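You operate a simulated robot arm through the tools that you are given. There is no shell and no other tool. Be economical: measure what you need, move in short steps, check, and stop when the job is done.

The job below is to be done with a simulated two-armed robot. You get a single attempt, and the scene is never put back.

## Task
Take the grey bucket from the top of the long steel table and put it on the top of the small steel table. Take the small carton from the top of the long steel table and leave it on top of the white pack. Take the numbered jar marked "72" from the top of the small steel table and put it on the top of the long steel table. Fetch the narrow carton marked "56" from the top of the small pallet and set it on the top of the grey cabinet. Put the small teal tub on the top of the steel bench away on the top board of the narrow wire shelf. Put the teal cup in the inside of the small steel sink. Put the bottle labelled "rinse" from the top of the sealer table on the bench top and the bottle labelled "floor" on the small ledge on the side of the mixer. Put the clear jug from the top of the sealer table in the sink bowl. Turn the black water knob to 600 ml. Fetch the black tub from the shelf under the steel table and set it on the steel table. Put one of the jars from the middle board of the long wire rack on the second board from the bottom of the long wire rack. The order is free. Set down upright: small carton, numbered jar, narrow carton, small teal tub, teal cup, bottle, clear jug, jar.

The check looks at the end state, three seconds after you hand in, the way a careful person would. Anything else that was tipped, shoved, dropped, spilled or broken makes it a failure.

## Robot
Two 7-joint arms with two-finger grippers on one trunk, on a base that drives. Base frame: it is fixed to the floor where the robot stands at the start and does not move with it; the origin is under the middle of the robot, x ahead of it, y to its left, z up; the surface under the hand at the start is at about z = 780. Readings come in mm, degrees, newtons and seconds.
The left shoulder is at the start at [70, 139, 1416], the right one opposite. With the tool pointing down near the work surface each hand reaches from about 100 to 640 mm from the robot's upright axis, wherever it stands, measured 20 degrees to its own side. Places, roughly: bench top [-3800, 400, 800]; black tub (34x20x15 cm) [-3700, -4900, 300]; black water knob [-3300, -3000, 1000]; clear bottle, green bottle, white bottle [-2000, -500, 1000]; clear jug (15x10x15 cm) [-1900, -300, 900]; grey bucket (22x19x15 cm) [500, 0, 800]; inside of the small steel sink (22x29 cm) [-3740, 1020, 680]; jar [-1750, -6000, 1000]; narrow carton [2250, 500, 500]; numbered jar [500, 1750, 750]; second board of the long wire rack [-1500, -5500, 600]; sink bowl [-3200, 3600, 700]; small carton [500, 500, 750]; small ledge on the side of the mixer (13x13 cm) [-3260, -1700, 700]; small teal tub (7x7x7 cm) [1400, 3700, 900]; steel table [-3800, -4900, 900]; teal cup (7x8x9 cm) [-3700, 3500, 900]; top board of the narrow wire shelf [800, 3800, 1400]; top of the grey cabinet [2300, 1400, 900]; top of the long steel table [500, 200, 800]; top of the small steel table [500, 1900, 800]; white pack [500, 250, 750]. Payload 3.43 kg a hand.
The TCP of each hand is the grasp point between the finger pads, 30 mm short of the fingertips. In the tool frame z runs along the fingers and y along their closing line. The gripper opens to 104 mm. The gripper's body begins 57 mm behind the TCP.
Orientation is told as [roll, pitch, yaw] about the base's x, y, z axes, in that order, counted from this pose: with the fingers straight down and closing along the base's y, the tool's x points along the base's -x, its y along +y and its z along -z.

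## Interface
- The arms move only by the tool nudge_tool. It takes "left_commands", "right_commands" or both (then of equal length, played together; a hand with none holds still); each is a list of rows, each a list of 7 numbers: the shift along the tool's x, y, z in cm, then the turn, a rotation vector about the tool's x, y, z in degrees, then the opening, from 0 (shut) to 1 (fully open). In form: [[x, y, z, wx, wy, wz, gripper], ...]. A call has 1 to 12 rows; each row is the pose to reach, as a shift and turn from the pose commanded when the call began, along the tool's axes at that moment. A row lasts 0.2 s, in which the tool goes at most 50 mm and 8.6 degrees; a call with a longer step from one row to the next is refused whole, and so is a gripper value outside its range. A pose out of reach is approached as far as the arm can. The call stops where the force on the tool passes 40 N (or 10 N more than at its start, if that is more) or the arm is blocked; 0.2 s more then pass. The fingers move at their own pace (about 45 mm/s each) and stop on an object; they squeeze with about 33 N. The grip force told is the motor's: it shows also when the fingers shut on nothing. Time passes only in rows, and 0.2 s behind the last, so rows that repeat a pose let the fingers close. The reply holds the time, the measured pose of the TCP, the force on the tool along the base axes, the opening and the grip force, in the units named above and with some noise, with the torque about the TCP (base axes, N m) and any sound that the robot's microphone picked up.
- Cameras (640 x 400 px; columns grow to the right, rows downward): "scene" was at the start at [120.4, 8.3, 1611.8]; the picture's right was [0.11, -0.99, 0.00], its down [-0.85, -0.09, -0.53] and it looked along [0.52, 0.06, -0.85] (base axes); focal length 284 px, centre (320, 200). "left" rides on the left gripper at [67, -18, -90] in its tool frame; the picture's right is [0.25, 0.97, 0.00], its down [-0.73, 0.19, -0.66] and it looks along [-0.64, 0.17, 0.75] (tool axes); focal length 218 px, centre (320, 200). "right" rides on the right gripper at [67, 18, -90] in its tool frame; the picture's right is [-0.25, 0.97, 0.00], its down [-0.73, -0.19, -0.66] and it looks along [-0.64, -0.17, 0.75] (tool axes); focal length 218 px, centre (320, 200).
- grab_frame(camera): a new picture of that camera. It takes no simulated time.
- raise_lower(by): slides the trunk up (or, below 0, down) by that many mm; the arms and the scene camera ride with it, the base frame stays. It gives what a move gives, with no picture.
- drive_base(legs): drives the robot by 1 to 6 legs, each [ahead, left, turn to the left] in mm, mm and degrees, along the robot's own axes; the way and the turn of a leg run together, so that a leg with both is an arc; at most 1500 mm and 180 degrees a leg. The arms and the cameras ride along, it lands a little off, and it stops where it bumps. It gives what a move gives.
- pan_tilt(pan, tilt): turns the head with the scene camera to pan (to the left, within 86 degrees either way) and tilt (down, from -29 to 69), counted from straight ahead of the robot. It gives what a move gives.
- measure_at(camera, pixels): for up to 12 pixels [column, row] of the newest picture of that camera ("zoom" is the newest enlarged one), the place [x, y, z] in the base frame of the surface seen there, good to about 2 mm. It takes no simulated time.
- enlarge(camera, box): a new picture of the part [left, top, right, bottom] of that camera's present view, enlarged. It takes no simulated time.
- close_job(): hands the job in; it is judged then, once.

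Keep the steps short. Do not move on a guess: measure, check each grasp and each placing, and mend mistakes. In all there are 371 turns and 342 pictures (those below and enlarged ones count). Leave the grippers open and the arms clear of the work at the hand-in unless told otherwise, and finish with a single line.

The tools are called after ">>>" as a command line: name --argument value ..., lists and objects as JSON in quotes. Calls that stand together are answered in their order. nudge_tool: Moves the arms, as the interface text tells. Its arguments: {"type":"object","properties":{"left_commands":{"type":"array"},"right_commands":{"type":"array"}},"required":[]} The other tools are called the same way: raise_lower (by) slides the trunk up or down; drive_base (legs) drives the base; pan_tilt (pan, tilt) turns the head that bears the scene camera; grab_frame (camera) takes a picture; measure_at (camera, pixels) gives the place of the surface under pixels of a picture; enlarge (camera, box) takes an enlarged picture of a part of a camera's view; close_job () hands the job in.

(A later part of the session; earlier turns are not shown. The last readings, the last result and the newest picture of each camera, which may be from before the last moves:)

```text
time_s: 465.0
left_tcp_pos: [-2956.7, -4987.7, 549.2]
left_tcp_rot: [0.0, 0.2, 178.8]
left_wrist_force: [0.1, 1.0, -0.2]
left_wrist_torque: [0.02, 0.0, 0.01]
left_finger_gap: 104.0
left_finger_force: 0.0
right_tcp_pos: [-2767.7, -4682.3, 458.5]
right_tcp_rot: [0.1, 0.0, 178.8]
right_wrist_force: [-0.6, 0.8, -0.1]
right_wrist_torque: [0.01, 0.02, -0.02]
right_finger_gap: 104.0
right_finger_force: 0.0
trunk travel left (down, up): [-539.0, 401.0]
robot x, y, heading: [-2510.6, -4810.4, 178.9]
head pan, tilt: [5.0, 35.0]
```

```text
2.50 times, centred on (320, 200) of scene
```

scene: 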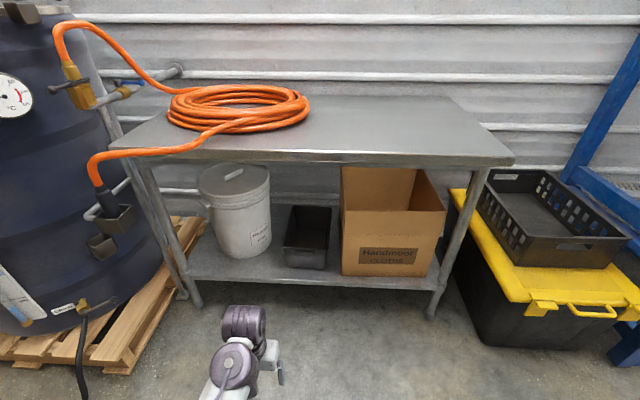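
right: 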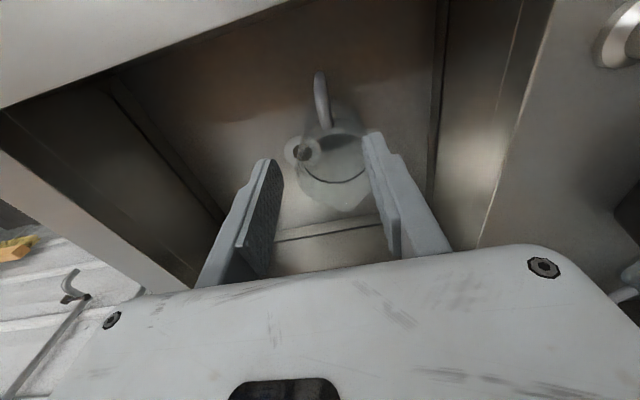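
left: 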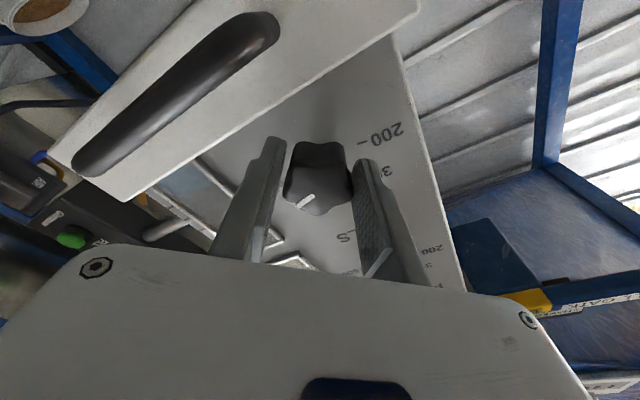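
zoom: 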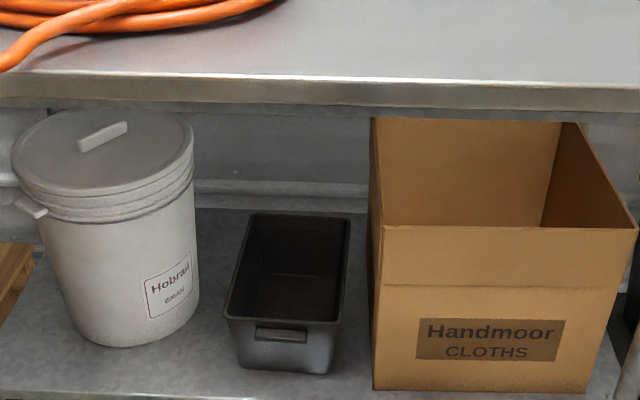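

Tub: rim z 408, bottom 258, x −3510…−3850, y −5037…−4840; carton only 56 mm to its right. I'll hook the closed fingers inside its front wall and draw it out part-way, then lift with both hands. First trunk down 150 and the left hand set for entry.

>>> raise_lower --by -150

>>> nudge_tool --left_commands '[[-2.4, 0, -1.8, 0, 0, 0, 0.2], [-4.8, 0, -3.6, 0, 0, 0, 0], [-7, 0, -5.3, 0, 0, 0, 0], [-7, 0, -5.3, 0, 0, 0, 0], [-7, 0, -5.3, 0, 0, 0, 0], [-7, 0, -5.3, 0, 0, 0, 0]]'

>>> drive_base --legs '[[0, -58, 1.1], [380, 0, 0]]'

>>> grab_frame --camera "scene"

>>> grab_frame --camera "left"

```text
time_s: 466.8
left_tcp_pos: [-2956.6, -4987.1, 401.1]
left_tcp_rot: [0.1, 0.2, 178.8]
left_wrist_force: [-0.2, 1.3, -0.1]
left_wrist_torque: [0.02, 0.01, 0.01]
left_finger_gap: 104.0
left_finger_force: 0.1
right_tcp_pos: [-2768.3, -4682.1, 307.2]
right_tcp_rot: [0.1, 0.0, 178.8]
right_wrist_force: [0.0, 0.2, 0.2]
right_wrist_torque: [-0.02, 0.0, 0.01]
right_finger_gap: 103.9
right_finger_force: 0.1
trunk travel left (down, up): [-389.0, 551.0]
robot x, y, heading: [-2510.4, -4812.8, 178.9]
head pan, tilt: [5.0, 35.0]
```

```text
time_s: 468.2
left_tcp_pos: [-3028.7, -4985.2, 452.8]
left_tcp_rot: [0.0, 0.2, 178.7]
left_wrist_force: [0.8, 0.4, -0.5]
left_wrist_torque: [-0.02, -0.03, -0.02]
left_finger_gap: 0.0
left_finger_force: 17.8
right_tcp_pos: [-2767.3, -4682.3, 308.5]
right_tcp_rot: [0.1, 0.0, 178.8]
right_wrist_force: [0.4, 0.2, 0.7]
right_wrist_torque: [0.0, -0.01, 0.0]
right_finger_gap: 104.1
right_finger_force: 0.2
trunk travel left (down, up): [-389.0, 551.0]
robot x, y, heading: [-2514.9, -4812.6, 178.9]
head pan, tilt: [5.0, 35.0]
```

```text
time_s: 471.1
left_tcp_pos: [-3396.1, -4943.6, 452.6]
left_tcp_rot: [0.2, 0.4, -179.6]
left_wrist_force: [-0.4, -0.6, 0.1]
left_wrist_torque: [-0.01, 0.0, -0.02]
left_finger_gap: 0.0
left_finger_force: 33.0
right_tcp_pos: [-3143.4, -4632.1, 308.3]
right_tcp_rot: [0.1, 0.0, -179.6]
right_wrist_force: [-0.5, -0.1, -0.3]
right_wrist_torque: [0.0, 0.01, 0.0]
right_finger_gap: 103.9
right_finger_force: 0.1
trunk travel left (down, up): [-389.0, 551.0]
robot x, y, heading: [-2880.8, -4755.2, -179.5]
head pan, tilt: [5.0, 35.0]
```

```text
166 pictures are left
```

scene: 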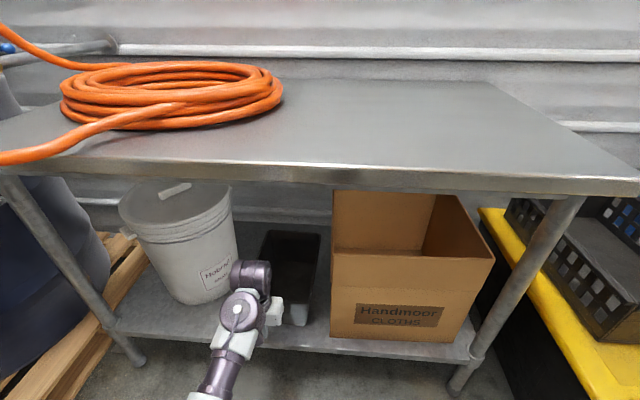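

```text
165 pictures are left
```

left: 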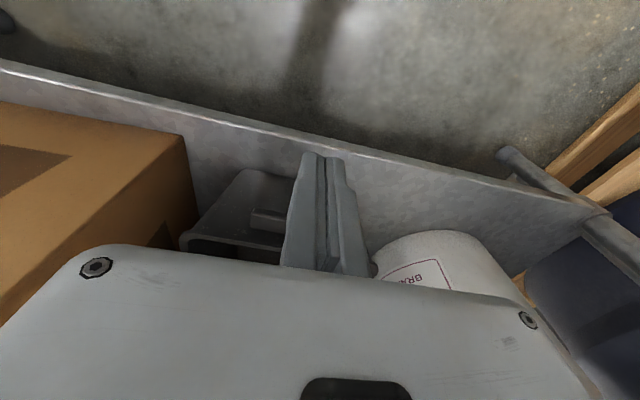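

>>> measure_at --camera "left" --pixels '[[184, 245], [268, 218], [278, 240], [240, 252], [245, 175], [190, 150], [380, 250], [285, 180], [330, 150]]'

>>> enlarge --camera "scene" --box '[220, 200, 360, 360]'

```text
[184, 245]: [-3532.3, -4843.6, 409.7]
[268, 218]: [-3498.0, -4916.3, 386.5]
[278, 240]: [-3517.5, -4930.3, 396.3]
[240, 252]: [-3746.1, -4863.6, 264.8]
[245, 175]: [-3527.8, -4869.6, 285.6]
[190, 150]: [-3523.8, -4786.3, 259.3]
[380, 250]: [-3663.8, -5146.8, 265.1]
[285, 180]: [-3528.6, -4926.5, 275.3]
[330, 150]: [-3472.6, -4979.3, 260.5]
```

```text
2.50 times, centred on (290, 280) of scene
```

zoom: 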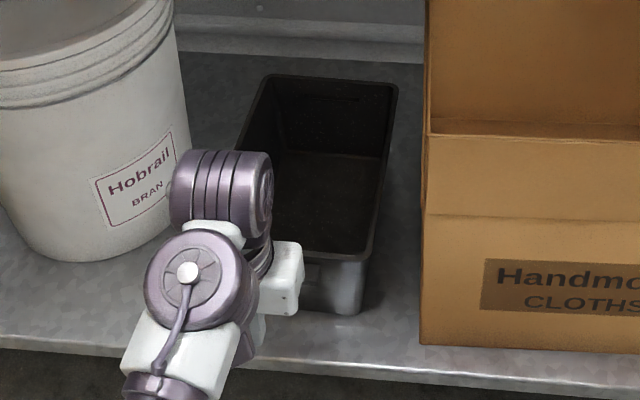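

The numbers agree. I raise the trunk 12 mm for clearance and drive ahead 165 so the fingers are over the inside of the tub.

>>> raise_lower --by 12

>>> drive_base --legs '[[165, 0, -0.5]]'

>>> grab_frame --camera "left"

>>> grab_frame --camera "scene"

```text
time_s: 471.7
left_tcp_pos: [-3396.8, -4943.0, 464.8]
left_tcp_rot: [0.0, 0.2, -179.7]
left_wrist_force: [0.3, -0.7, -0.3]
left_wrist_torque: [0.01, 0.01, -0.01]
left_finger_gap: 0.0
left_finger_force: 33.1
right_tcp_pos: [-3142.7, -4632.6, 319.5]
right_tcp_rot: [0.1, 0.1, -179.7]
right_wrist_force: [0.2, 0.3, 0.2]
right_wrist_torque: [0.0, 0.03, 0.0]
right_finger_gap: 104.3
right_finger_force: 0.2
trunk travel left (down, up): [-401.0, 539.0]
robot x, y, heading: [-2885.1, -4752.6, -179.7]
head pan, tilt: [5.0, 35.0]
```

```text
time_s: 473.2
left_tcp_pos: [-3568.7, -4941.2, 464.6]
left_tcp_rot: [0.0, 0.3, 179.9]
left_wrist_force: [1.1, -0.2, -1.1]
left_wrist_torque: [0.04, -0.01, 0.05]
left_finger_gap: 0.2
left_finger_force: 32.6
right_tcp_pos: [-3312.0, -4632.0, 320.2]
right_tcp_rot: [0.1, 0.2, 180.0]
right_wrist_force: [-0.7, 0.8, -0.3]
right_wrist_torque: [0.0, 0.0, -0.02]
right_finger_gap: 104.1
right_finger_force: 0.0
trunk travel left (down, up): [-401.0, 539.0]
robot x, y, heading: [-3051.5, -4759.3, -180.0]
head pan, tilt: [5.0, 35.0]
```

```text
163 pictures are left
```

left: 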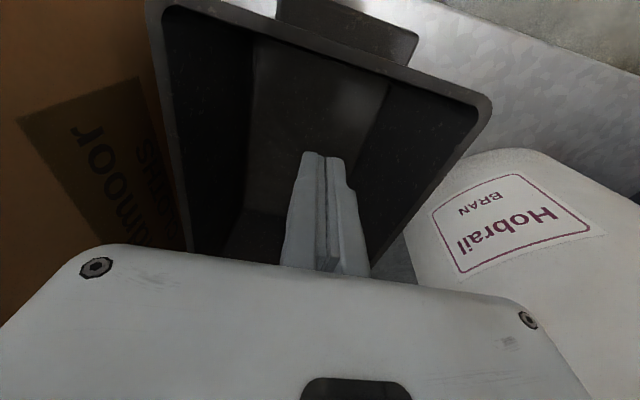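

```text
162 pictures are left
```

scene: 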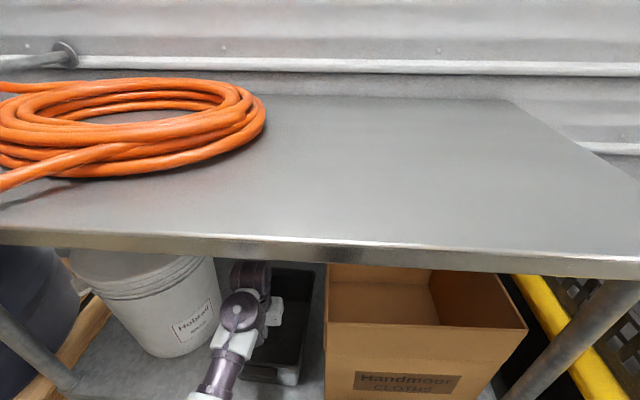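

The closed fingers are over the tub's inside. I lower the trunk 85 and drive back 110 first to check the drag.

>>> raise_lower --by -85

>>> drive_base --legs '[[-110, 0, 0]]'

>>> grab_frame --camera "left"

>>> grab_frame --camera "scene"

```text
time_s: 473.8
left_tcp_pos: [-3569.7, -4941.8, 430.9]
left_tcp_rot: [0.1, 0.2, 180.0]
left_wrist_force: [-0.4, 0.2, 0.8]
left_wrist_torque: [-0.04, 0.0, -0.01]
left_finger_gap: 0.3
left_finger_force: 32.2
right_tcp_pos: [-3313.3, -4632.5, 289.3]
right_tcp_rot: [0.4, -0.2, -179.8]
right_wrist_force: [5.4, 5.1, 15.3]
right_wrist_torque: [-0.65, -0.32, 0.41]
right_finger_gap: 98.2
right_finger_force: 0.1
trunk travel left (down, up): [-366.0, 574.0]
robot x, y, heading: [-3055.7, -4756.7, -180.0]
head pan, tilt: [5.0, 35.0]
stopped: the force on the tool passed its limit at 70 N (the readings are from after the stop); the commanded pose is now the measured one
```

```text
time_s: 475.0
left_tcp_pos: [-3457.3, -4939.1, 430.0]
left_tcp_rot: [0.1, 0.2, 179.8]
left_wrist_force: [-0.7, 0.5, 0.5]
left_wrist_torque: [-0.03, -0.02, -0.03]
left_finger_gap: 0.0
left_finger_force: 33.3
right_tcp_pos: [-3202.4, -4635.4, 288.7]
right_tcp_rot: [0.5, -0.1, -179.8]
right_wrist_force: [3.2, 4.8, 15.4]
right_wrist_torque: [-0.62, -0.28, 0.21]
right_finger_gap: 98.2
right_finger_force: 0.1
trunk travel left (down, up): [-366.0, 574.0]
robot x, y, heading: [-2943.1, -4758.7, 180.0]
head pan, tilt: [5.0, 35.0]
```

```text
161 pictures are left
```

left: 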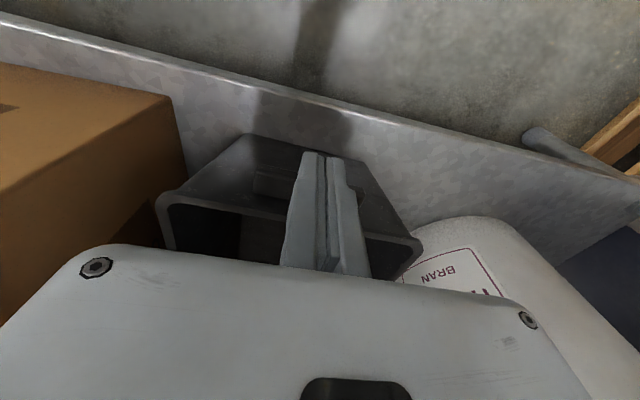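

```text
160 pictures are left
```

scene: 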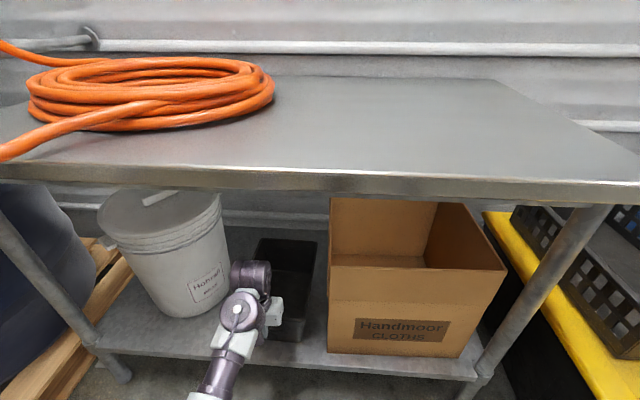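

The right hand touched the robot's own base when lowering, so the trunk stopped early. I raise the right hand 120 mm and measure where the tub is now.

>>> measure_at --camera "left" --pixels '[[170, 200], [270, 210], [390, 240], [265, 180], [250, 140], [415, 245], [350, 170], [200, 230]]'

>>> nudge_tool --right_commands '[[0, 0, -3, 0, 0, 0, 1], [0, 0, -6, 0, 0, 0, 1], [0, 0, -9, 0, 0, 0, 1], [0, 0, -12, 0, 0, 0, 1], [-3, 0, -14, 0, 0, 0, 1], [-6, 0, -16, 0, 0, 0, 1], [-6, 0, -16, 0, 0, 0, 1]]'

```text
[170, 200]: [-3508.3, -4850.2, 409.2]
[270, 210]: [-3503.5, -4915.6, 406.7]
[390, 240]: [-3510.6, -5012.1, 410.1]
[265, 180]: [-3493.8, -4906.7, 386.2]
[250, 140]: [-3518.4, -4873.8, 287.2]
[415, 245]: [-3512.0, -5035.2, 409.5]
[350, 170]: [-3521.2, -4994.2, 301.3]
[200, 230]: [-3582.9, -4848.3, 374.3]
```

```text
time_s: 476.6
left_tcp_pos: [-3457.7, -4939.9, 429.4]
left_tcp_rot: [0.1, 0.3, 180.0]
left_wrist_force: [0.1, -0.7, -0.1]
left_wrist_torque: [0.01, 0.0, -0.01]
left_finger_gap: 0.0
left_finger_force: 32.9
right_tcp_pos: [-3237.6, -4630.0, 419.9]
right_tcp_rot: [0.5, -0.4, -179.9]
right_wrist_force: [0.0, 0.6, -0.7]
right_wrist_torque: [-0.03, 0.03, -0.03]
right_finger_gap: 104.1
right_finger_force: 0.2
right hand out of reach, approached as far as the arm can: row 5, 6, 7
trunk travel left (down, up): [-366.0, 574.0]
robot x, y, heading: [-2943.7, -4758.3, 180.1]
head pan, tilt: [5.0, 35.0]
```

The tub moved only about 10 mm. I redo it: raise 36, drive ahead 115, then lower 90 with the right hand clear.

>>> raise_lower --by 38

>>> drive_base --legs '[[112, 0, 0]]'

>>> raise_lower --by -88

>>> grab_frame --camera "left"

```text
time_s: 477.4
left_tcp_pos: [-3457.5, -4941.1, 467.6]
left_tcp_rot: [0.1, 0.3, 179.9]
left_wrist_force: [0.9, -0.4, -0.5]
left_wrist_torque: [0.01, -0.01, 0.0]
left_finger_gap: 0.1
left_finger_force: 32.9
right_tcp_pos: [-3238.5, -4629.1, 458.2]
right_tcp_rot: [0.5, -0.4, -179.9]
right_wrist_force: [1.1, -0.2, 0.4]
right_wrist_torque: [0.01, -0.01, 0.03]
right_finger_gap: 103.8
right_finger_force: 0.0
trunk travel left (down, up): [-404.0, 536.0]
robot x, y, heading: [-2942.4, -4756.7, 179.7]
head pan, tilt: [5.0, 35.0]
```

```text
time_s: 478.6
left_tcp_pos: [-3573.0, -4939.5, 466.5]
left_tcp_rot: [0.0, 0.3, 179.8]
left_wrist_force: [-0.3, 0.6, -0.7]
left_wrist_torque: [-0.01, 0.0, 0.0]
left_finger_gap: 0.1
left_finger_force: 33.0
right_tcp_pos: [-3352.8, -4630.0, 457.7]
right_tcp_rot: [0.5, -0.2, -179.9]
right_wrist_force: [0.7, -0.4, 0.0]
right_wrist_torque: [-0.03, -0.03, -0.02]
right_finger_gap: 104.0
right_finger_force: 0.1
trunk travel left (down, up): [-404.0, 536.0]
robot x, y, heading: [-3056.7, -4755.4, 179.9]
head pan, tilt: [5.0, 35.0]
```

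```text
time_s: 479.9
left_tcp_pos: [-3573.1, -4940.2, 379.3]
left_tcp_rot: [0.0, 0.3, 179.9]
left_wrist_force: [0.2, 0.5, 0.5]
left_wrist_torque: [0.02, -0.03, 0.02]
left_finger_gap: 0.0
left_finger_force: 32.8
right_tcp_pos: [-3353.1, -4629.2, 370.4]
right_tcp_rot: [0.5, -0.4, -179.9]
right_wrist_force: [-0.8, 0.2, 0.4]
right_wrist_torque: [0.03, 0.01, -0.03]
right_finger_gap: 104.2
right_finger_force: 0.1
trunk travel left (down, up): [-316.0, 624.0]
robot x, y, heading: [-3055.9, -4755.4, 180.0]
head pan, tilt: [5.0, 35.0]
```

```text
159 pictures are left
```

left: 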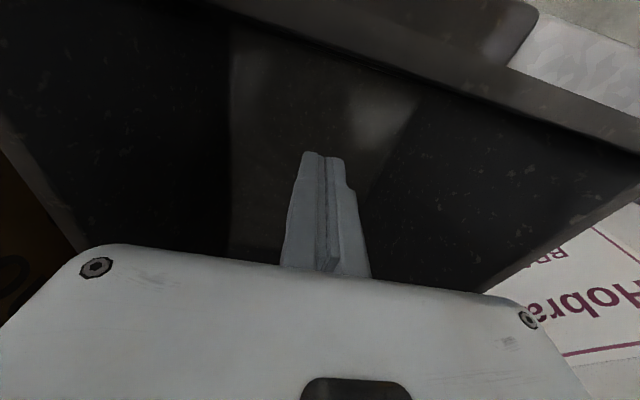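

The fingers are inside, 60 mm deep. I drive back 110 and check.

>>> drive_base --legs '[[-110, 0, 0]]'

>>> grab_frame --camera "scene"

>>> grab_frame --camera "left"

```text
time_s: 481.1
left_tcp_pos: [-3462.9, -4940.5, 381.0]
left_tcp_rot: [0.0, 0.3, 179.9]
left_wrist_force: [0.2, 0.6, -0.3]
left_wrist_torque: [0.03, -0.02, -0.02]
left_finger_gap: 0.1
left_finger_force: 33.2
right_tcp_pos: [-3244.2, -4630.6, 370.3]
right_tcp_rot: [0.5, -0.4, -179.9]
right_wrist_force: [0.4, 0.2, 0.1]
right_wrist_torque: [0.02, 0.01, 0.0]
right_finger_gap: 104.0
right_finger_force: 0.2
trunk travel left (down, up): [-316.0, 624.0]
robot x, y, heading: [-2950.7, -4756.5, 180.1]
head pan, tilt: [5.0, 35.0]
```

```text
158 pictures are left
```

scene: 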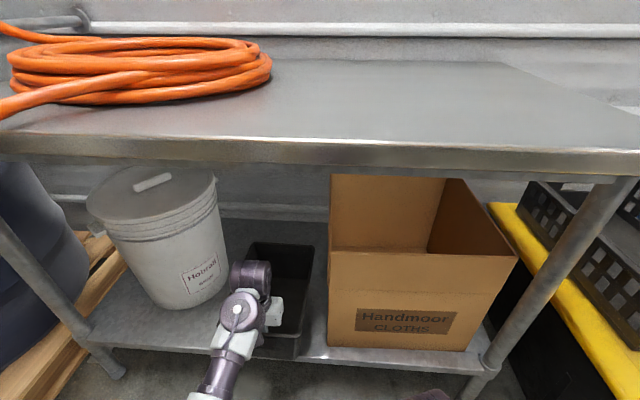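

```text
157 pictures are left
```

left: 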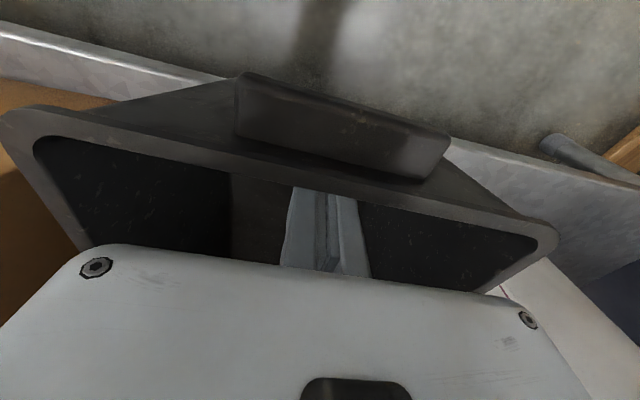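

It drags nicely. I measure its front edge now.

>>> measure_at --camera "left" --pixels '[[300, 175], [20, 125], [545, 235], [330, 130], [230, 160], [160, 70]]'

```text
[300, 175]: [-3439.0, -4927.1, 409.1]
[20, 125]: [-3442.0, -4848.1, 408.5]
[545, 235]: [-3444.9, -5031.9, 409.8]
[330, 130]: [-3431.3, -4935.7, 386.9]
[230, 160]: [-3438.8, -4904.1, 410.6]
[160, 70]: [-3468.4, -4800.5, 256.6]
```

Front rim at x −3440, tub centre ≈ −3605, shelf front −3468. I pull 95 mm more.

>>> drive_base --legs '[[-95, 0, 0]]'

>>> grab_frame --camera "left"

>>> measure_at --camera "left" --pixels '[[300, 175], [20, 125], [545, 235], [330, 130], [100, 200], [520, 250]]'

```text
time_s: 482.2
left_tcp_pos: [-3374.3, -4938.8, 380.2]
left_tcp_rot: [0.0, 0.4, 179.7]
left_wrist_force: [0.2, 0.9, 1.1]
left_wrist_torque: [0.01, 0.01, -0.02]
left_finger_gap: 0.1
left_finger_force: 33.2
right_tcp_pos: [-3153.6, -4629.2, 370.2]
right_tcp_rot: [0.5, -0.4, 179.9]
right_wrist_force: [0.1, 0.2, -1.1]
right_wrist_torque: [0.0, 0.02, -0.02]
right_finger_gap: 103.8
right_finger_force: 0.1
trunk travel left (down, up): [-316.0, 624.0]
robot x, y, heading: [-2852.3, -4757.9, 179.8]
head pan, tilt: [5.0, 35.0]
```

```text
156 pictures are left
```

left: 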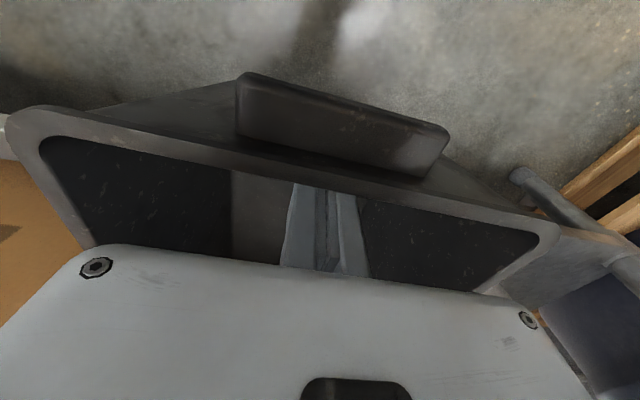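

```text
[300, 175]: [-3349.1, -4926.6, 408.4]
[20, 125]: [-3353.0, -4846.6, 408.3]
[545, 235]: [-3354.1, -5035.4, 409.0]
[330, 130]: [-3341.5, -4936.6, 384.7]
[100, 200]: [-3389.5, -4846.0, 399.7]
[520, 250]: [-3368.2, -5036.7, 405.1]
```

Front rim at −3350, still level; centre of mass safely on the shelf. I raise out, back off 130 and arrange both hands 95 mm either side of the robot's middle.

>>> raise_lower --by 90

>>> drive_base --legs '[[-150, 0, 0], [0, 181, 0]]'

>>> nudge_tool --left_commands '[[0, -1.5, 0, 0, 0, 0, 0.45], [0, -3, 0, 0, 0, 0, 0.45], [0, -4.5, 0, 0, 0, 0, 0.45], [-1, -6, 0, 0, 0, 0, 0.45], [-2, -7.5, 0, 0, 0, 0, 0.45], [-3, -8.6, 0, 0, 0, 0, 0.45], [-3, -8.6, 0, 0, 0, 0, 0.45]]' --right_commands '[[-4, 0.6, 0, 0, 0, 0, 0.45], [-8, 1.2, 0, 0, 0, 0, 0.45], [-12, 1.8, 0, 0, 0, 0, 0.45], [-16, 2.4, 0, 0, 0, 0, 0.45], [-20, 3, 0, 0, 0, 0, 0.45], [-24, 3.4, 0, 0, 0, 0, 0.45], [-25, 3.4, -1, 0, 0, 0, 0.45]]'

>>> grab_frame --camera "scene"

```text
time_s: 483.4
left_tcp_pos: [-3373.1, -4938.4, 469.9]
left_tcp_rot: [0.0, 0.3, 179.7]
left_wrist_force: [0.0, -0.9, 0.0]
left_wrist_torque: [0.02, -0.01, 0.02]
left_finger_gap: 0.0
left_finger_force: 33.3
right_tcp_pos: [-3153.1, -4628.6, 461.5]
right_tcp_rot: [0.5, -0.4, 179.9]
right_wrist_force: [0.2, -1.2, -0.1]
right_wrist_torque: [-0.02, 0.01, 0.02]
right_finger_gap: 104.1
right_finger_force: 0.1
trunk travel left (down, up): [-406.0, 534.0]
robot x, y, heading: [-2856.3, -4754.2, 179.7]
head pan, tilt: [5.0, 35.0]
```

```text
time_s: 485.9
left_tcp_pos: [-3224.4, -5117.6, 468.8]
left_tcp_rot: [-0.1, 0.2, 179.7]
left_wrist_force: [-0.4, -0.7, 1.0]
left_wrist_torque: [0.0, 0.0, -0.01]
left_finger_gap: 0.2
left_finger_force: 32.8
right_tcp_pos: [-3002.3, -4807.6, 459.4]
right_tcp_rot: [0.6, -0.4, 179.9]
right_wrist_force: [0.0, 0.0, 0.7]
right_wrist_torque: [0.01, 0.02, -0.03]
right_finger_gap: 104.2
right_finger_force: 0.0
trunk travel left (down, up): [-406.0, 534.0]
robot x, y, heading: [-2707.4, -4935.6, 179.7]
head pan, tilt: [5.0, 35.0]
```

```text
time_s: 487.5
left_tcp_pos: [-3252.9, -5030.4, 469.7]
left_tcp_rot: [0.0, 0.3, 179.6]
left_wrist_force: [0.4, 0.4, -0.1]
left_wrist_torque: [0.02, 0.0, -0.01]
left_finger_gap: 46.7
left_finger_force: 0.0
right_tcp_pos: [-3251.9, -4841.4, 471.7]
right_tcp_rot: [0.5, -0.5, 179.9]
right_wrist_force: [0.6, -0.2, -0.4]
right_wrist_torque: [0.0, 0.0, 0.01]
right_finger_gap: 46.8
right_finger_force: 0.0
right hand out of reach, approached as far as the arm can: row 1
trunk travel left (down, up): [-406.0, 534.0]
robot x, y, heading: [-2702.2, -4936.6, 179.8]
head pan, tilt: [5.0, 35.0]
```

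```text
155 pictures are left
```

scene: 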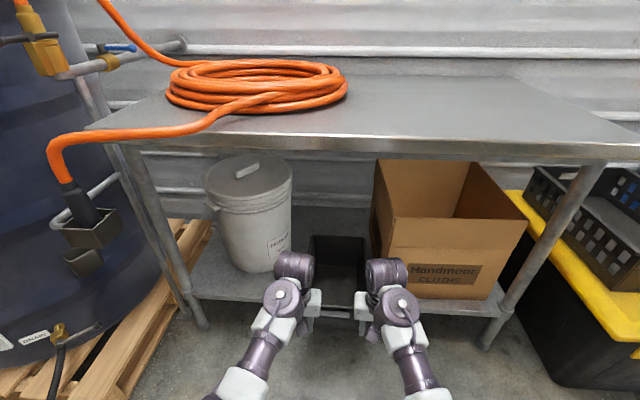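

Both hands are ready. I raise both arms 50 mm (to allow the table height later) and see if they reach.

>>> nudge_tool --left_commands '[[0, 0, -2.5, 0, 0, 0, 0.45], [0, 0, -5, 0, 0, 0, 0.45], [0, 0, -5, 0, 0, 0, 0.45]]' --right_commands '[[0, 0, -2.4, -0.5, 0.5, 0, 0.45], [0, 0, -4.8, -0.5, 0.5, 0, 0.45], [0, 0, -4.8, -0.5, 0.5, 0, 0.45]]'

>>> raise_lower --by -50

>>> grab_frame --camera "right"

>>> grab_frame --camera "left"

```text
time_s: 488.3
left_tcp_pos: [-3252.5, -5031.2, 518.8]
left_tcp_rot: [-0.1, 0.3, 179.7]
left_wrist_force: [-0.1, -0.5, -0.3]
left_wrist_torque: [-0.01, 0.01, -0.02]
left_finger_gap: 46.7
left_finger_force: 0.0
right_tcp_pos: [-3251.1, -4840.0, 520.1]
right_tcp_rot: [1.0, 0.1, 179.9]
right_wrist_force: [0.2, 0.8, 0.0]
right_wrist_torque: [-0.01, -0.02, 0.0]
right_finger_gap: 46.7
right_finger_force: 0.0
trunk travel left (down, up): [-406.0, 534.0]
robot x, y, heading: [-2710.1, -4935.4, 179.9]
head pan, tilt: [5.0, 35.0]
```

```text
time_s: 489.2
left_tcp_pos: [-3252.4, -5032.4, 469.1]
left_tcp_rot: [0.1, 0.1, 179.8]
left_wrist_force: [-0.6, 1.0, 0.0]
left_wrist_torque: [-0.01, 0.04, 0.02]
left_finger_gap: 46.7
left_finger_force: 0.1
right_tcp_pos: [-3251.1, -4841.4, 471.1]
right_tcp_rot: [1.0, 0.1, 179.9]
right_wrist_force: [-0.2, 0.4, 0.8]
right_wrist_torque: [-0.02, 0.0, 0.02]
right_finger_gap: 46.7
right_finger_force: 0.1
trunk travel left (down, up): [-356.0, 584.0]
robot x, y, heading: [-2708.7, -4936.8, 179.5]
head pan, tilt: [5.0, 35.0]
```

```text
154 pictures are left
```

right: 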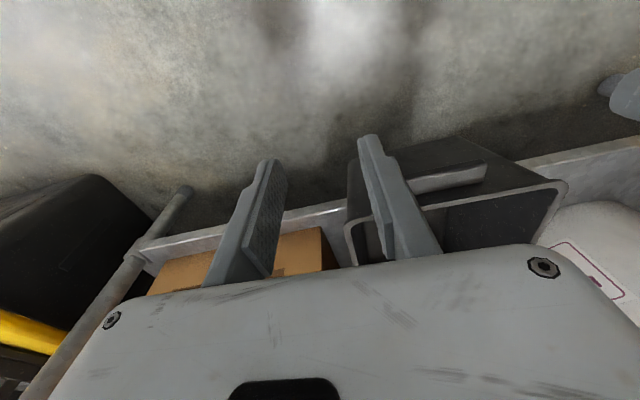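

```text
153 pictures are left
```

left: 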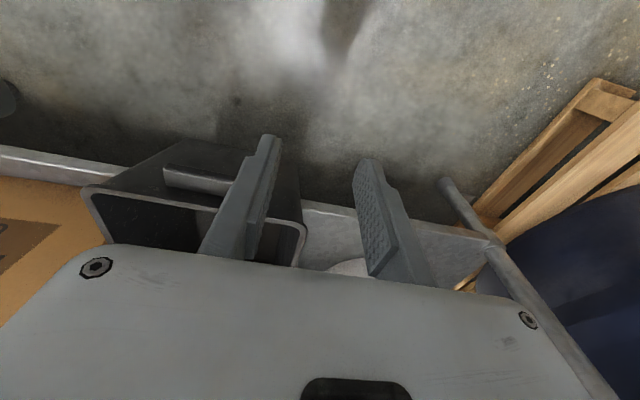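

>>> measure_at --camera "right" --pixels '[[347, 228], [352, 250], [345, 215], [565, 185], [545, 215], [450, 205]]'

>>> measure_at --camera "left" --pixels '[[303, 228], [298, 255], [285, 218], [85, 195], [100, 225], [180, 200]]'

```text
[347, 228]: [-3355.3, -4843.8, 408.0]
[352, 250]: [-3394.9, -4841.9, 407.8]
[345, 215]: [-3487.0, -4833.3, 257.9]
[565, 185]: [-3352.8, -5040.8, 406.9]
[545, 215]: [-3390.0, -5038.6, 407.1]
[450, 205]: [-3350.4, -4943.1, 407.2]
```

```text
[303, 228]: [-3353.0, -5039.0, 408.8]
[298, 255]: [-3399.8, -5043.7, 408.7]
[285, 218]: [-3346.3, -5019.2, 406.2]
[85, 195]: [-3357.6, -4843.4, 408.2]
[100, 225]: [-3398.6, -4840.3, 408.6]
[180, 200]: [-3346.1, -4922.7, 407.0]
```

Rims: right wall y≈−4844, left ≈−5039. I adjust both hands, drive ahead 190 over the walls, and check.

>>> nudge_tool --left_commands '[[0, 0.6, 0, 0, 0, 0, 0.45], [0, 0.6, 0, 0, 0, 0, 0.45]]' --right_commands '[[0, 0.3, 0, 1, 0, 0, 0.45], [0, 0.3, 0, 1, 0, 0, 0.45]]'

>>> drive_base --legs '[[190, 0, 0.3]]'

>>> grab_frame --camera "right"

>>> grab_frame --camera "left"

```text
time_s: 489.8
left_tcp_pos: [-3254.0, -5038.2, 468.1]
left_tcp_rot: [0.0, 0.3, 179.6]
left_wrist_force: [-0.5, -0.1, 0.7]
left_wrist_torque: [-0.03, 0.04, -0.01]
left_finger_gap: 46.7
left_finger_force: 0.1
right_tcp_pos: [-3250.8, -4842.7, 469.8]
right_tcp_rot: [0.0, 0.2, 179.9]
right_wrist_force: [-0.6, 0.4, -0.2]
right_wrist_torque: [0.01, 0.0, 0.02]
right_finger_gap: 46.8
right_finger_force: 0.1
trunk travel left (down, up): [-356.0, 584.0]
robot x, y, heading: [-2707.4, -4933.5, 179.9]
head pan, tilt: [5.0, 35.0]
```

```text
time_s: 491.4
left_tcp_pos: [-3444.4, -5042.9, 467.7]
left_tcp_rot: [-0.1, 0.3, -179.9]
left_wrist_force: [0.0, 0.4, -0.6]
left_wrist_torque: [0.01, -0.04, 0.01]
left_finger_gap: 46.8
left_finger_force: 0.1
right_tcp_pos: [-3443.9, -4847.9, 468.9]
right_tcp_rot: [-0.1, 0.1, -179.6]
right_wrist_force: [-0.2, 0.8, 0.4]
right_wrist_torque: [-0.01, -0.02, 0.04]
right_finger_gap: 46.9
right_finger_force: 0.1
trunk travel left (down, up): [-356.0, 584.0]
robot x, y, heading: [-2901.6, -4939.8, -179.5]
head pan, tilt: [5.0, 35.0]
```

```text
152 pictures are left
```

right: 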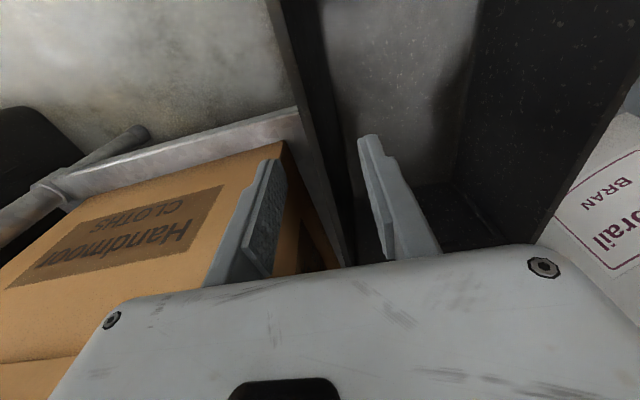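

```text
151 pictures are left
```

left: 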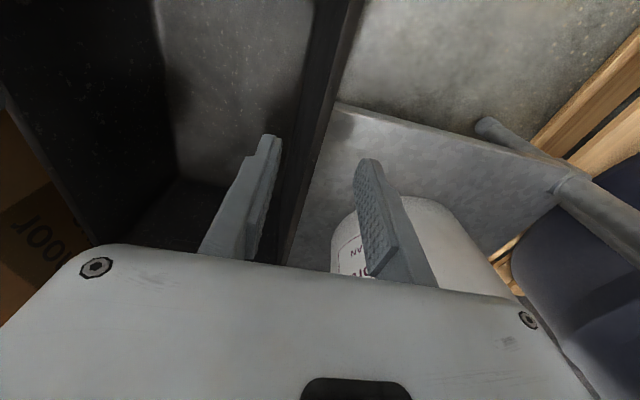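

Each wall is between its finger pair. I lower the trunk 80 and close both hands together.

>>> raise_lower --by -80

>>> nudge_tool --left_commands '[[0, 0, 0, 0, 0, 0, 0.2], [0, 0, 0, 0, 0, 0, 0], [0, 0, 0, 0, 0, 0, 0], [0, 0, 0, 0, 0, 0, 0]]' --right_commands '[[0, -0.2, 0, 0, 0, 0, 0.2], [0, -0.3, 0, 0, 0, 0, 0], [0, -0.3, 0, 0, 0, 0, 0], [0, -0.3, 0, 0, 0, 0, 0]]'

>>> raise_lower --by 15

```text
time_s: 492.6
left_tcp_pos: [-3443.7, -5041.9, 387.5]
left_tcp_rot: [0.0, 0.2, -179.9]
left_wrist_force: [-0.6, 0.3, 0.3]
left_wrist_torque: [-0.03, 0.02, -0.02]
left_finger_gap: 46.6
left_finger_force: 0.0
right_tcp_pos: [-3444.2, -4846.6, 390.8]
right_tcp_rot: [0.0, 0.1, -179.6]
right_wrist_force: [0.5, 0.4, 1.2]
right_wrist_torque: [0.03, 0.0, -0.01]
right_finger_gap: 46.5
right_finger_force: 0.0
trunk travel left (down, up): [-276.0, 664.0]
robot x, y, heading: [-2899.8, -4938.3, -179.8]
head pan, tilt: [5.0, 35.0]
```

```text
time_s: 493.6
left_tcp_pos: [-3443.5, -5039.7, 388.9]
left_tcp_rot: [-0.2, 0.2, 179.9]
left_wrist_force: [5.5, 37.7, 0.0]
left_wrist_torque: [1.46, -0.08, -0.35]
left_finger_gap: 7.8
left_finger_force: 33.1
right_tcp_pos: [-3444.2, -4847.9, 391.2]
right_tcp_rot: [0.3, 0.1, -179.6]
right_wrist_force: [-3.9, -37.6, -0.3]
right_wrist_torque: [-1.41, -0.17, -0.52]
right_finger_gap: 7.7
right_finger_force: 33.1
trunk travel left (down, up): [-276.0, 664.0]
robot x, y, heading: [-2896.4, -4934.3, -180.0]
head pan, tilt: [5.0, 35.0]
```

```text
time_s: 494.2
left_tcp_pos: [-3443.3, -5040.1, 404.5]
left_tcp_rot: [-0.3, 0.2, 179.9]
left_wrist_force: [5.5, 39.6, -2.5]
left_wrist_torque: [1.41, -0.41, -0.46]
left_finger_gap: 7.4
left_finger_force: 33.2
right_tcp_pos: [-3444.1, -4846.0, 404.3]
right_tcp_rot: [0.2, 0.1, -179.5]
right_wrist_force: [-5.9, -40.4, -3.1]
right_wrist_torque: [-1.39, 0.16, -0.59]
right_finger_gap: 7.3
right_finger_force: 33.3
trunk travel left (down, up): [-291.0, 649.0]
robot x, y, heading: [-2899.1, -4933.1, -180.0]
head pan, tilt: [5.0, 35.0]
```

Tub lifts (about 6 N total). The hands pull apart with 38 N, so I relieve that by moving each 3 mm inward.

>>> nudge_tool --left_commands '[[0, -0.15, 0, 0, 0, 0, 0], [0, -0.3, 0, 0, 0, 0, 0], [0, -0.3, 0, 0, 0, 0, 0]]' --right_commands '[[0, 0.15, 0, 0, 0, 0, 0], [0, 0.3, 0, 0, 0, 0, 0], [0, 0.3, 0, 0, 0, 0, 0]]'

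>>> grab_frame --camera "scene"

```text
time_s: 495.0
left_tcp_pos: [-3444.3, -5038.2, 402.8]
left_tcp_rot: [0.0, 0.3, -180.0]
left_wrist_force: [5.5, 20.5, -2.4]
left_wrist_torque: [1.44, -0.25, -0.51]
left_finger_gap: 8.1
left_finger_force: 32.8
right_tcp_pos: [-3444.5, -4846.0, 406.6]
right_tcp_rot: [0.0, 0.1, -179.7]
right_wrist_force: [-5.8, -20.6, -3.0]
right_wrist_torque: [-1.39, 0.02, -0.51]
right_finger_gap: 7.5
right_finger_force: 33.3
trunk travel left (down, up): [-291.0, 649.0]
robot x, y, heading: [-2901.5, -4935.4, -179.7]
head pan, tilt: [5.0, 35.0]
```

```text
150 pictures are left
```

scene: 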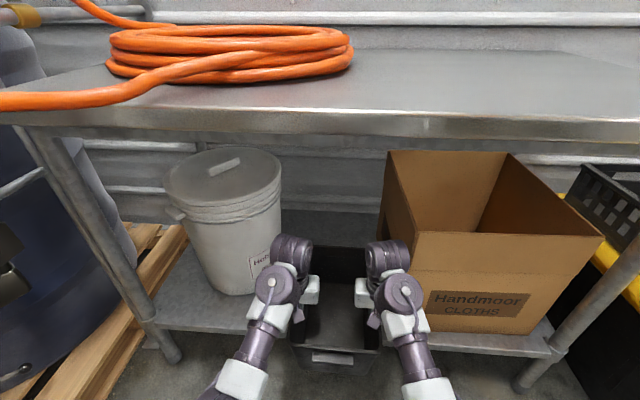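

I relieve 2.5 mm more each, lift 40 more, then back off 420.

>>> nudge_tool --left_commands '[[0, -0.25, 0, 0, 0, 0, 0], [0, -0.25, 0, 0, 0, 0, 0]]' --right_commands '[[0, 0.25, 0, 0, 0, 0, 0], [0, 0.25, 0, 0, 0, 0, 0]]'

>>> raise_lower --by 30

>>> grab_frame --camera "scene"

>>> drive_base --legs '[[-420, 0, 0]]'

>>> grab_frame --camera "scene"

```text
time_s: 495.6
left_tcp_pos: [-3443.9, -5040.0, 402.1]
left_tcp_rot: [0.0, 0.2, -179.9]
left_wrist_force: [6.9, 0.4, -1.2]
left_wrist_torque: [1.43, -0.18, -0.65]
left_finger_gap: 8.4
left_finger_force: 32.7
right_tcp_pos: [-3445.4, -4846.4, 404.2]
right_tcp_rot: [0.0, 0.3, -179.8]
right_wrist_force: [-6.3, 0.4, -3.1]
right_wrist_torque: [-1.39, -0.07, -0.58]
right_finger_gap: 7.3
right_finger_force: 33.3
trunk travel left (down, up): [-291.0, 649.0]
robot x, y, heading: [-2898.8, -4933.5, -179.6]
head pan, tilt: [5.0, 35.0]
```

```text
time_s: 496.3
left_tcp_pos: [-3445.3, -5037.9, 431.9]
left_tcp_rot: [0.1, 0.3, -179.8]
left_wrist_force: [7.3, -17.2, -1.9]
left_wrist_torque: [1.38, -0.1, -0.66]
left_finger_gap: 8.1
left_finger_force: 32.4
right_tcp_pos: [-3445.8, -4846.5, 434.4]
right_tcp_rot: [-0.2, 0.2, -179.8]
right_wrist_force: [-7.4, 17.6, -1.9]
right_wrist_torque: [-1.39, -0.13, -0.68]
right_finger_gap: 7.6
right_finger_force: 32.7
trunk travel left (down, up): [-321.0, 619.0]
robot x, y, heading: [-2899.0, -4932.3, -179.7]
head pan, tilt: [5.0, 35.0]
```

```text
149 pictures are left
```

scene: 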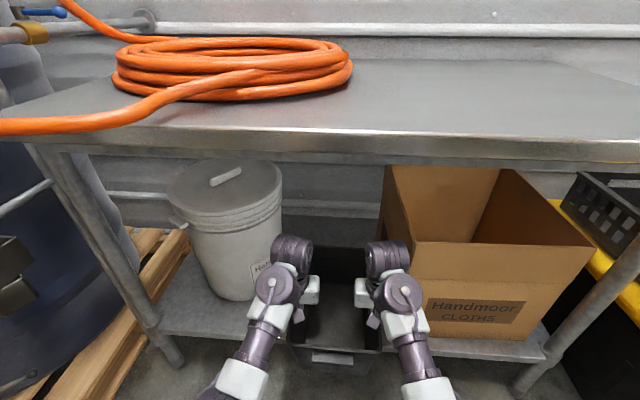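

```text
time_s: 499.0
left_tcp_pos: [-3010.3, -5038.4, 431.9]
left_tcp_rot: [0.0, 0.2, -179.7]
left_wrist_force: [6.6, -32.9, -2.3]
left_wrist_torque: [1.46, -0.06, -0.66]
left_finger_gap: 8.1
left_finger_force: 32.8
right_tcp_pos: [-3010.7, -4845.7, 435.0]
right_tcp_rot: [-0.2, 0.1, -179.6]
right_wrist_force: [-6.0, 32.2, -1.8]
right_wrist_torque: [-1.37, -0.16, -0.68]
right_finger_gap: 7.5
right_finger_force: 33.2
trunk travel left (down, up): [-321.0, 619.0]
robot x, y, heading: [-2463.9, -4933.1, -179.8]
head pan, tilt: [5.0, 35.0]
```

```text
148 pictures are left
```

scene: 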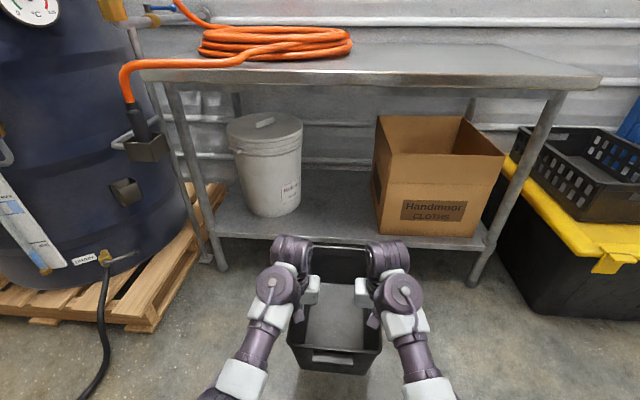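

The tub hangs level between both hands. I relieve the squeeze (3 mm outward each) and raise the trunk fully.

>>> nudge_tool --left_commands '[[0, 0.25, 0, 0, 0, 0, 0], [0, 0.35, 0, 0, 0, 0, 0]]' --right_commands '[[0, -0.25, 0, 0, 0, 0, 0], [0, -0.35, 0, 0, 0, 0, 0]]'

>>> raise_lower --by 400

>>> raise_lower --by 219

>>> pan_tilt --pan 0 --tilt 45

>>> grab_frame --camera "scene"

```text
time_s: 499.6
left_tcp_pos: [-3010.3, -5037.3, 431.7]
left_tcp_rot: [-0.3, 0.2, -179.9]
left_wrist_force: [3.8, 34.4, -2.0]
left_wrist_torque: [1.46, 0.18, -0.33]
left_finger_gap: 8.1
left_finger_force: 33.3
right_tcp_pos: [-3010.5, -4845.3, 435.8]
right_tcp_rot: [0.2, 0.0, -179.4]
right_wrist_force: [-4.9, -36.2, -2.9]
right_wrist_torque: [-1.43, -0.4, -0.52]
right_finger_gap: 7.3
right_finger_force: 32.7
trunk travel left (down, up): [-321.0, 619.0]
robot x, y, heading: [-2463.8, -4933.3, -179.7]
head pan, tilt: [5.0, 35.0]
```

```text
time_s: 503.4
left_tcp_pos: [-3010.0, -5039.5, 832.0]
left_tcp_rot: [-0.2, 0.3, -179.9]
left_wrist_force: [5.3, 41.4, -1.9]
left_wrist_torque: [1.46, -0.06, -0.39]
left_finger_gap: 7.8
left_finger_force: 32.7
right_tcp_pos: [-3011.1, -4846.4, 834.4]
right_tcp_rot: [0.0, 0.2, -179.5]
right_wrist_force: [-5.2, -41.0, -2.8]
right_wrist_torque: [-1.41, -0.2, -0.52]
right_finger_gap: 7.5
right_finger_force: 32.4
trunk travel left (down, up): [-721.0, 219.0]
robot x, y, heading: [-2465.1, -4933.9, -179.8]
head pan, tilt: [5.0, 35.0]
```

```text
time_s: 505.7
left_tcp_pos: [-3010.5, -5038.7, 1050.4]
left_tcp_rot: [-0.1, 0.3, -179.8]
left_wrist_force: [5.6, 42.9, -2.3]
left_wrist_torque: [1.46, -0.12, -0.41]
left_finger_gap: 8.1
left_finger_force: 32.8
right_tcp_pos: [-3010.5, -4846.6, 1054.1]
right_tcp_rot: [0.1, 0.1, -179.6]
right_wrist_force: [-4.1, -41.8, -3.5]
right_wrist_torque: [-1.4, -0.11, -0.51]
right_finger_gap: 7.4
right_finger_force: 33.0
trunk travel left (down, up): [-940.0, 0.0]
robot x, y, heading: [-2462.3, -4933.6, -180.0]
head pan, tilt: [5.0, 35.0]
```

```text
time_s: 506.4
left_tcp_pos: [-3010.0, -5038.1, 1050.8]
left_tcp_rot: [-0.2, 0.3, -179.8]
left_wrist_force: [4.3, 41.5, -1.7]
left_wrist_torque: [1.43, -0.16, -0.37]
left_finger_gap: 8.0
left_finger_force: 33.4
right_tcp_pos: [-3010.1, -4846.7, 1052.7]
right_tcp_rot: [0.1, 0.1, -179.5]
right_wrist_force: [-4.9, -41.1, -3.8]
right_wrist_torque: [-1.37, -0.13, -0.51]
right_finger_gap: 7.4
right_finger_force: 33.2
trunk travel left (down, up): [-940.0, 0.0]
robot x, y, heading: [-2465.7, -4935.6, -179.7]
head pan, tilt: [0.0, 45.0]
```

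```text
147 pictures are left
```

scene: 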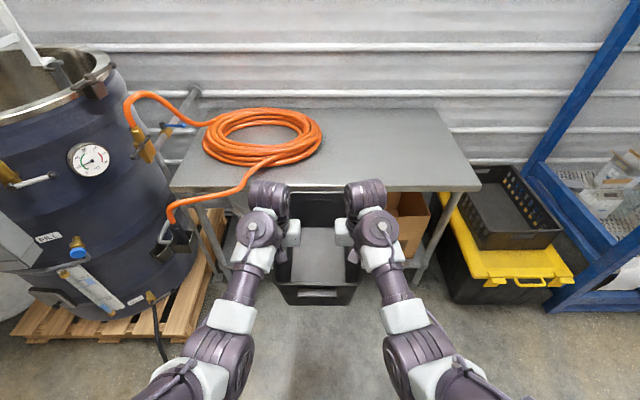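

I relieve the pull and measure the free part of the table.

>>> nudge_tool --left_commands '[[0, -0.17, 0, 0, 0, 0, 0], [0, -0.17, 0, 0, 0, 0, 0]]' --right_commands '[[0, 0.17, 0, 0, 0, 0, 0], [0, 0.17, 0, 0, 0, 0, 0]]'

>>> measure_at --camera "scene" --pixels '[[322, 140], [310, 160], [480, 187], [435, 110], [360, 150], [245, 190], [380, 170], [318, 122]]'

```text
time_s: 507.1
left_tcp_pos: [-3010.9, -5037.7, 1049.9]
left_tcp_rot: [-0.1, 0.3, -179.8]
left_wrist_force: [4.2, 30.0, -2.1]
left_wrist_torque: [1.44, -0.12, -0.44]
left_finger_gap: 8.1
left_finger_force: 33.4
right_tcp_pos: [-3011.4, -4847.2, 1054.1]
right_tcp_rot: [0.1, 0.2, -179.6]
right_wrist_force: [-4.3, -31.4, -2.4]
right_wrist_torque: [-1.4, -0.12, -0.53]
right_finger_gap: 7.1
right_finger_force: 32.9
trunk travel left (down, up): [-940.0, 0.0]
robot x, y, heading: [-2463.6, -4932.8, -179.9]
head pan, tilt: [0.0, 45.0]
```

```text
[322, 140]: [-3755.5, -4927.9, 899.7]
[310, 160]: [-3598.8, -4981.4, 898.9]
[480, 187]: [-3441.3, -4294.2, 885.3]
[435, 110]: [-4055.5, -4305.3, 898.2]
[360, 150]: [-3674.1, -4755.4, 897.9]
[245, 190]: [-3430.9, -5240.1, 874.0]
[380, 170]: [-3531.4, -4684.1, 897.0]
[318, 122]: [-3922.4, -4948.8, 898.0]
```

Free area y −4900…−4300. I check the tub's level by measuring its front and rear rim.

>>> measure_at --camera "scene" --pixels '[[285, 287], [350, 288], [318, 283], [340, 193], [310, 192], [325, 193], [318, 297], [330, 190]]'

>>> enlarge --camera "scene" --box '[240, 170, 400, 320]'

```text
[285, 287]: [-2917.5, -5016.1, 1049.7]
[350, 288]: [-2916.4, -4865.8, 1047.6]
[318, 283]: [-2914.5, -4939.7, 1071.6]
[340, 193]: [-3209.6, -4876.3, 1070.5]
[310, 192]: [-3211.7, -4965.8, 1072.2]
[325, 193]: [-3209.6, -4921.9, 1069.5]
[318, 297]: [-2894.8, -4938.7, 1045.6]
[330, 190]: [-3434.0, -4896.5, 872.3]
```

```text
2.67 times, centred on (320, 245) of scene
```

zoom: 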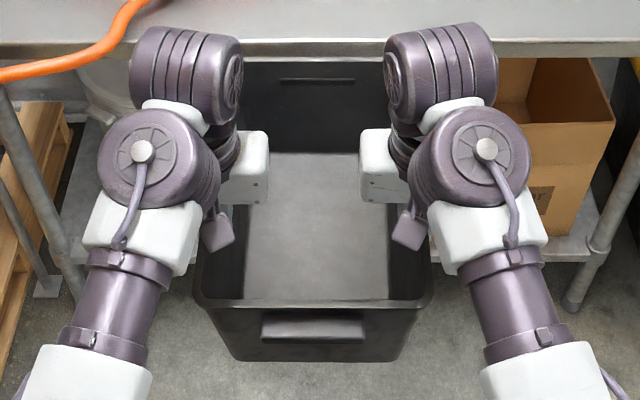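

Level (rim 1071 front and rear), bottom ≈920, 21 above the table. I drive right 320, then ahead 605.

>>> drive_base --legs '[[0, -320, 0], [300, 0, 0], [300, 0, 0]]'

>>> pan_tilt --pan 0 --tilt 55

>>> grab_frame --camera "scene"

```text
time_s: 512.5
left_tcp_pos: [-3606.1, -4740.5, 1051.5]
left_tcp_rot: [-0.1, 0.2, -178.7]
left_wrist_force: [3.2, 31.2, -1.7]
left_wrist_torque: [1.46, -0.12, -0.41]
left_finger_gap: 7.9
left_finger_force: 32.9
right_tcp_pos: [-3609.7, -4549.0, 1053.7]
right_tcp_rot: [0.2, -0.1, -178.5]
right_wrist_force: [-3.4, -30.9, -3.5]
right_wrist_torque: [-1.4, -0.13, -0.51]
right_finger_gap: 7.3
right_finger_force: 33.2
trunk travel left (down, up): [-940.0, 0.0]
robot x, y, heading: [-3063.6, -4627.1, -178.5]
head pan, tilt: [0.0, 45.0]
```

```text
time_s: 513.2
left_tcp_pos: [-3606.8, -4739.4, 1050.0]
left_tcp_rot: [0.0, 0.3, -178.8]
left_wrist_force: [3.9, 1.1, -2.4]
left_wrist_torque: [1.47, 0.08, -0.49]
left_finger_gap: 8.1
left_finger_force: 33.1
right_tcp_pos: [-3611.2, -4548.7, 1053.0]
right_tcp_rot: [0.0, 0.1, -178.4]
right_wrist_force: [-4.7, -0.7, -3.9]
right_wrist_torque: [-1.38, -0.33, -0.32]
right_finger_gap: 6.9
right_finger_force: 33.7
trunk travel left (down, up): [-940.0, 0.0]
robot x, y, heading: [-3066.5, -4622.4, -178.5]
head pan, tilt: [0.0, 55.0]
```

```text
145 pictures are left
```

scene: 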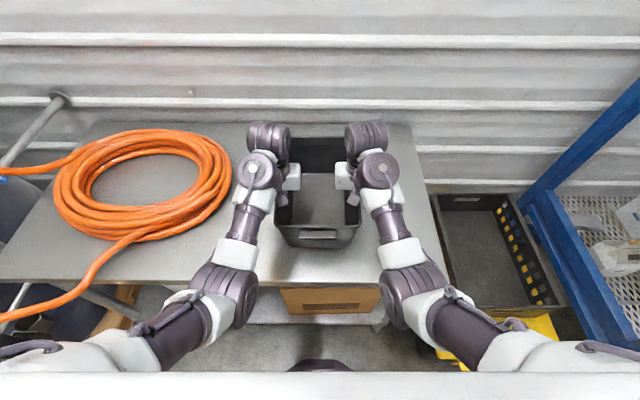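

Over the free table. I lower the trunk 18, then feel.

>>> raise_lower --by -18

>>> raise_lower --by -4

```text
time_s: 513.8
left_tcp_pos: [-3607.6, -4740.8, 1031.2]
left_tcp_rot: [0.0, 0.3, -178.8]
left_wrist_force: [4.0, 2.6, -2.3]
left_wrist_torque: [1.44, -0.2, -0.45]
left_finger_gap: 8.1
left_finger_force: 33.1
right_tcp_pos: [-3612.0, -4549.4, 1035.2]
right_tcp_rot: [0.0, 0.2, -178.6]
right_wrist_force: [-5.1, -1.6, -3.3]
right_wrist_torque: [-1.41, 0.01, -0.42]
right_finger_gap: 7.1
right_finger_force: 33.2
trunk travel left (down, up): [-922.0, 18.0]
robot x, y, heading: [-3061.5, -4624.7, -178.2]
head pan, tilt: [0.0, 55.0]
```

```text
time_s: 514.4
left_tcp_pos: [-3607.0, -4740.4, 1028.5]
left_tcp_rot: [-0.1, 0.1, -178.8]
left_wrist_force: [5.0, 2.7, -0.1]
left_wrist_torque: [1.48, -0.11, -0.52]
left_finger_gap: 8.1
left_finger_force: 33.0
right_tcp_pos: [-3610.3, -4549.1, 1031.9]
right_tcp_rot: [0.0, 0.1, -178.5]
right_wrist_force: [-5.7, -2.3, -2.8]
right_wrist_torque: [-1.37, 0.33, -0.61]
right_finger_gap: 7.1
right_finger_force: 33.0
trunk travel left (down, up): [-918.0, 22.0]
robot x, y, heading: [-3064.2, -4627.4, -178.6]
head pan, tilt: [0.0, 55.0]
```

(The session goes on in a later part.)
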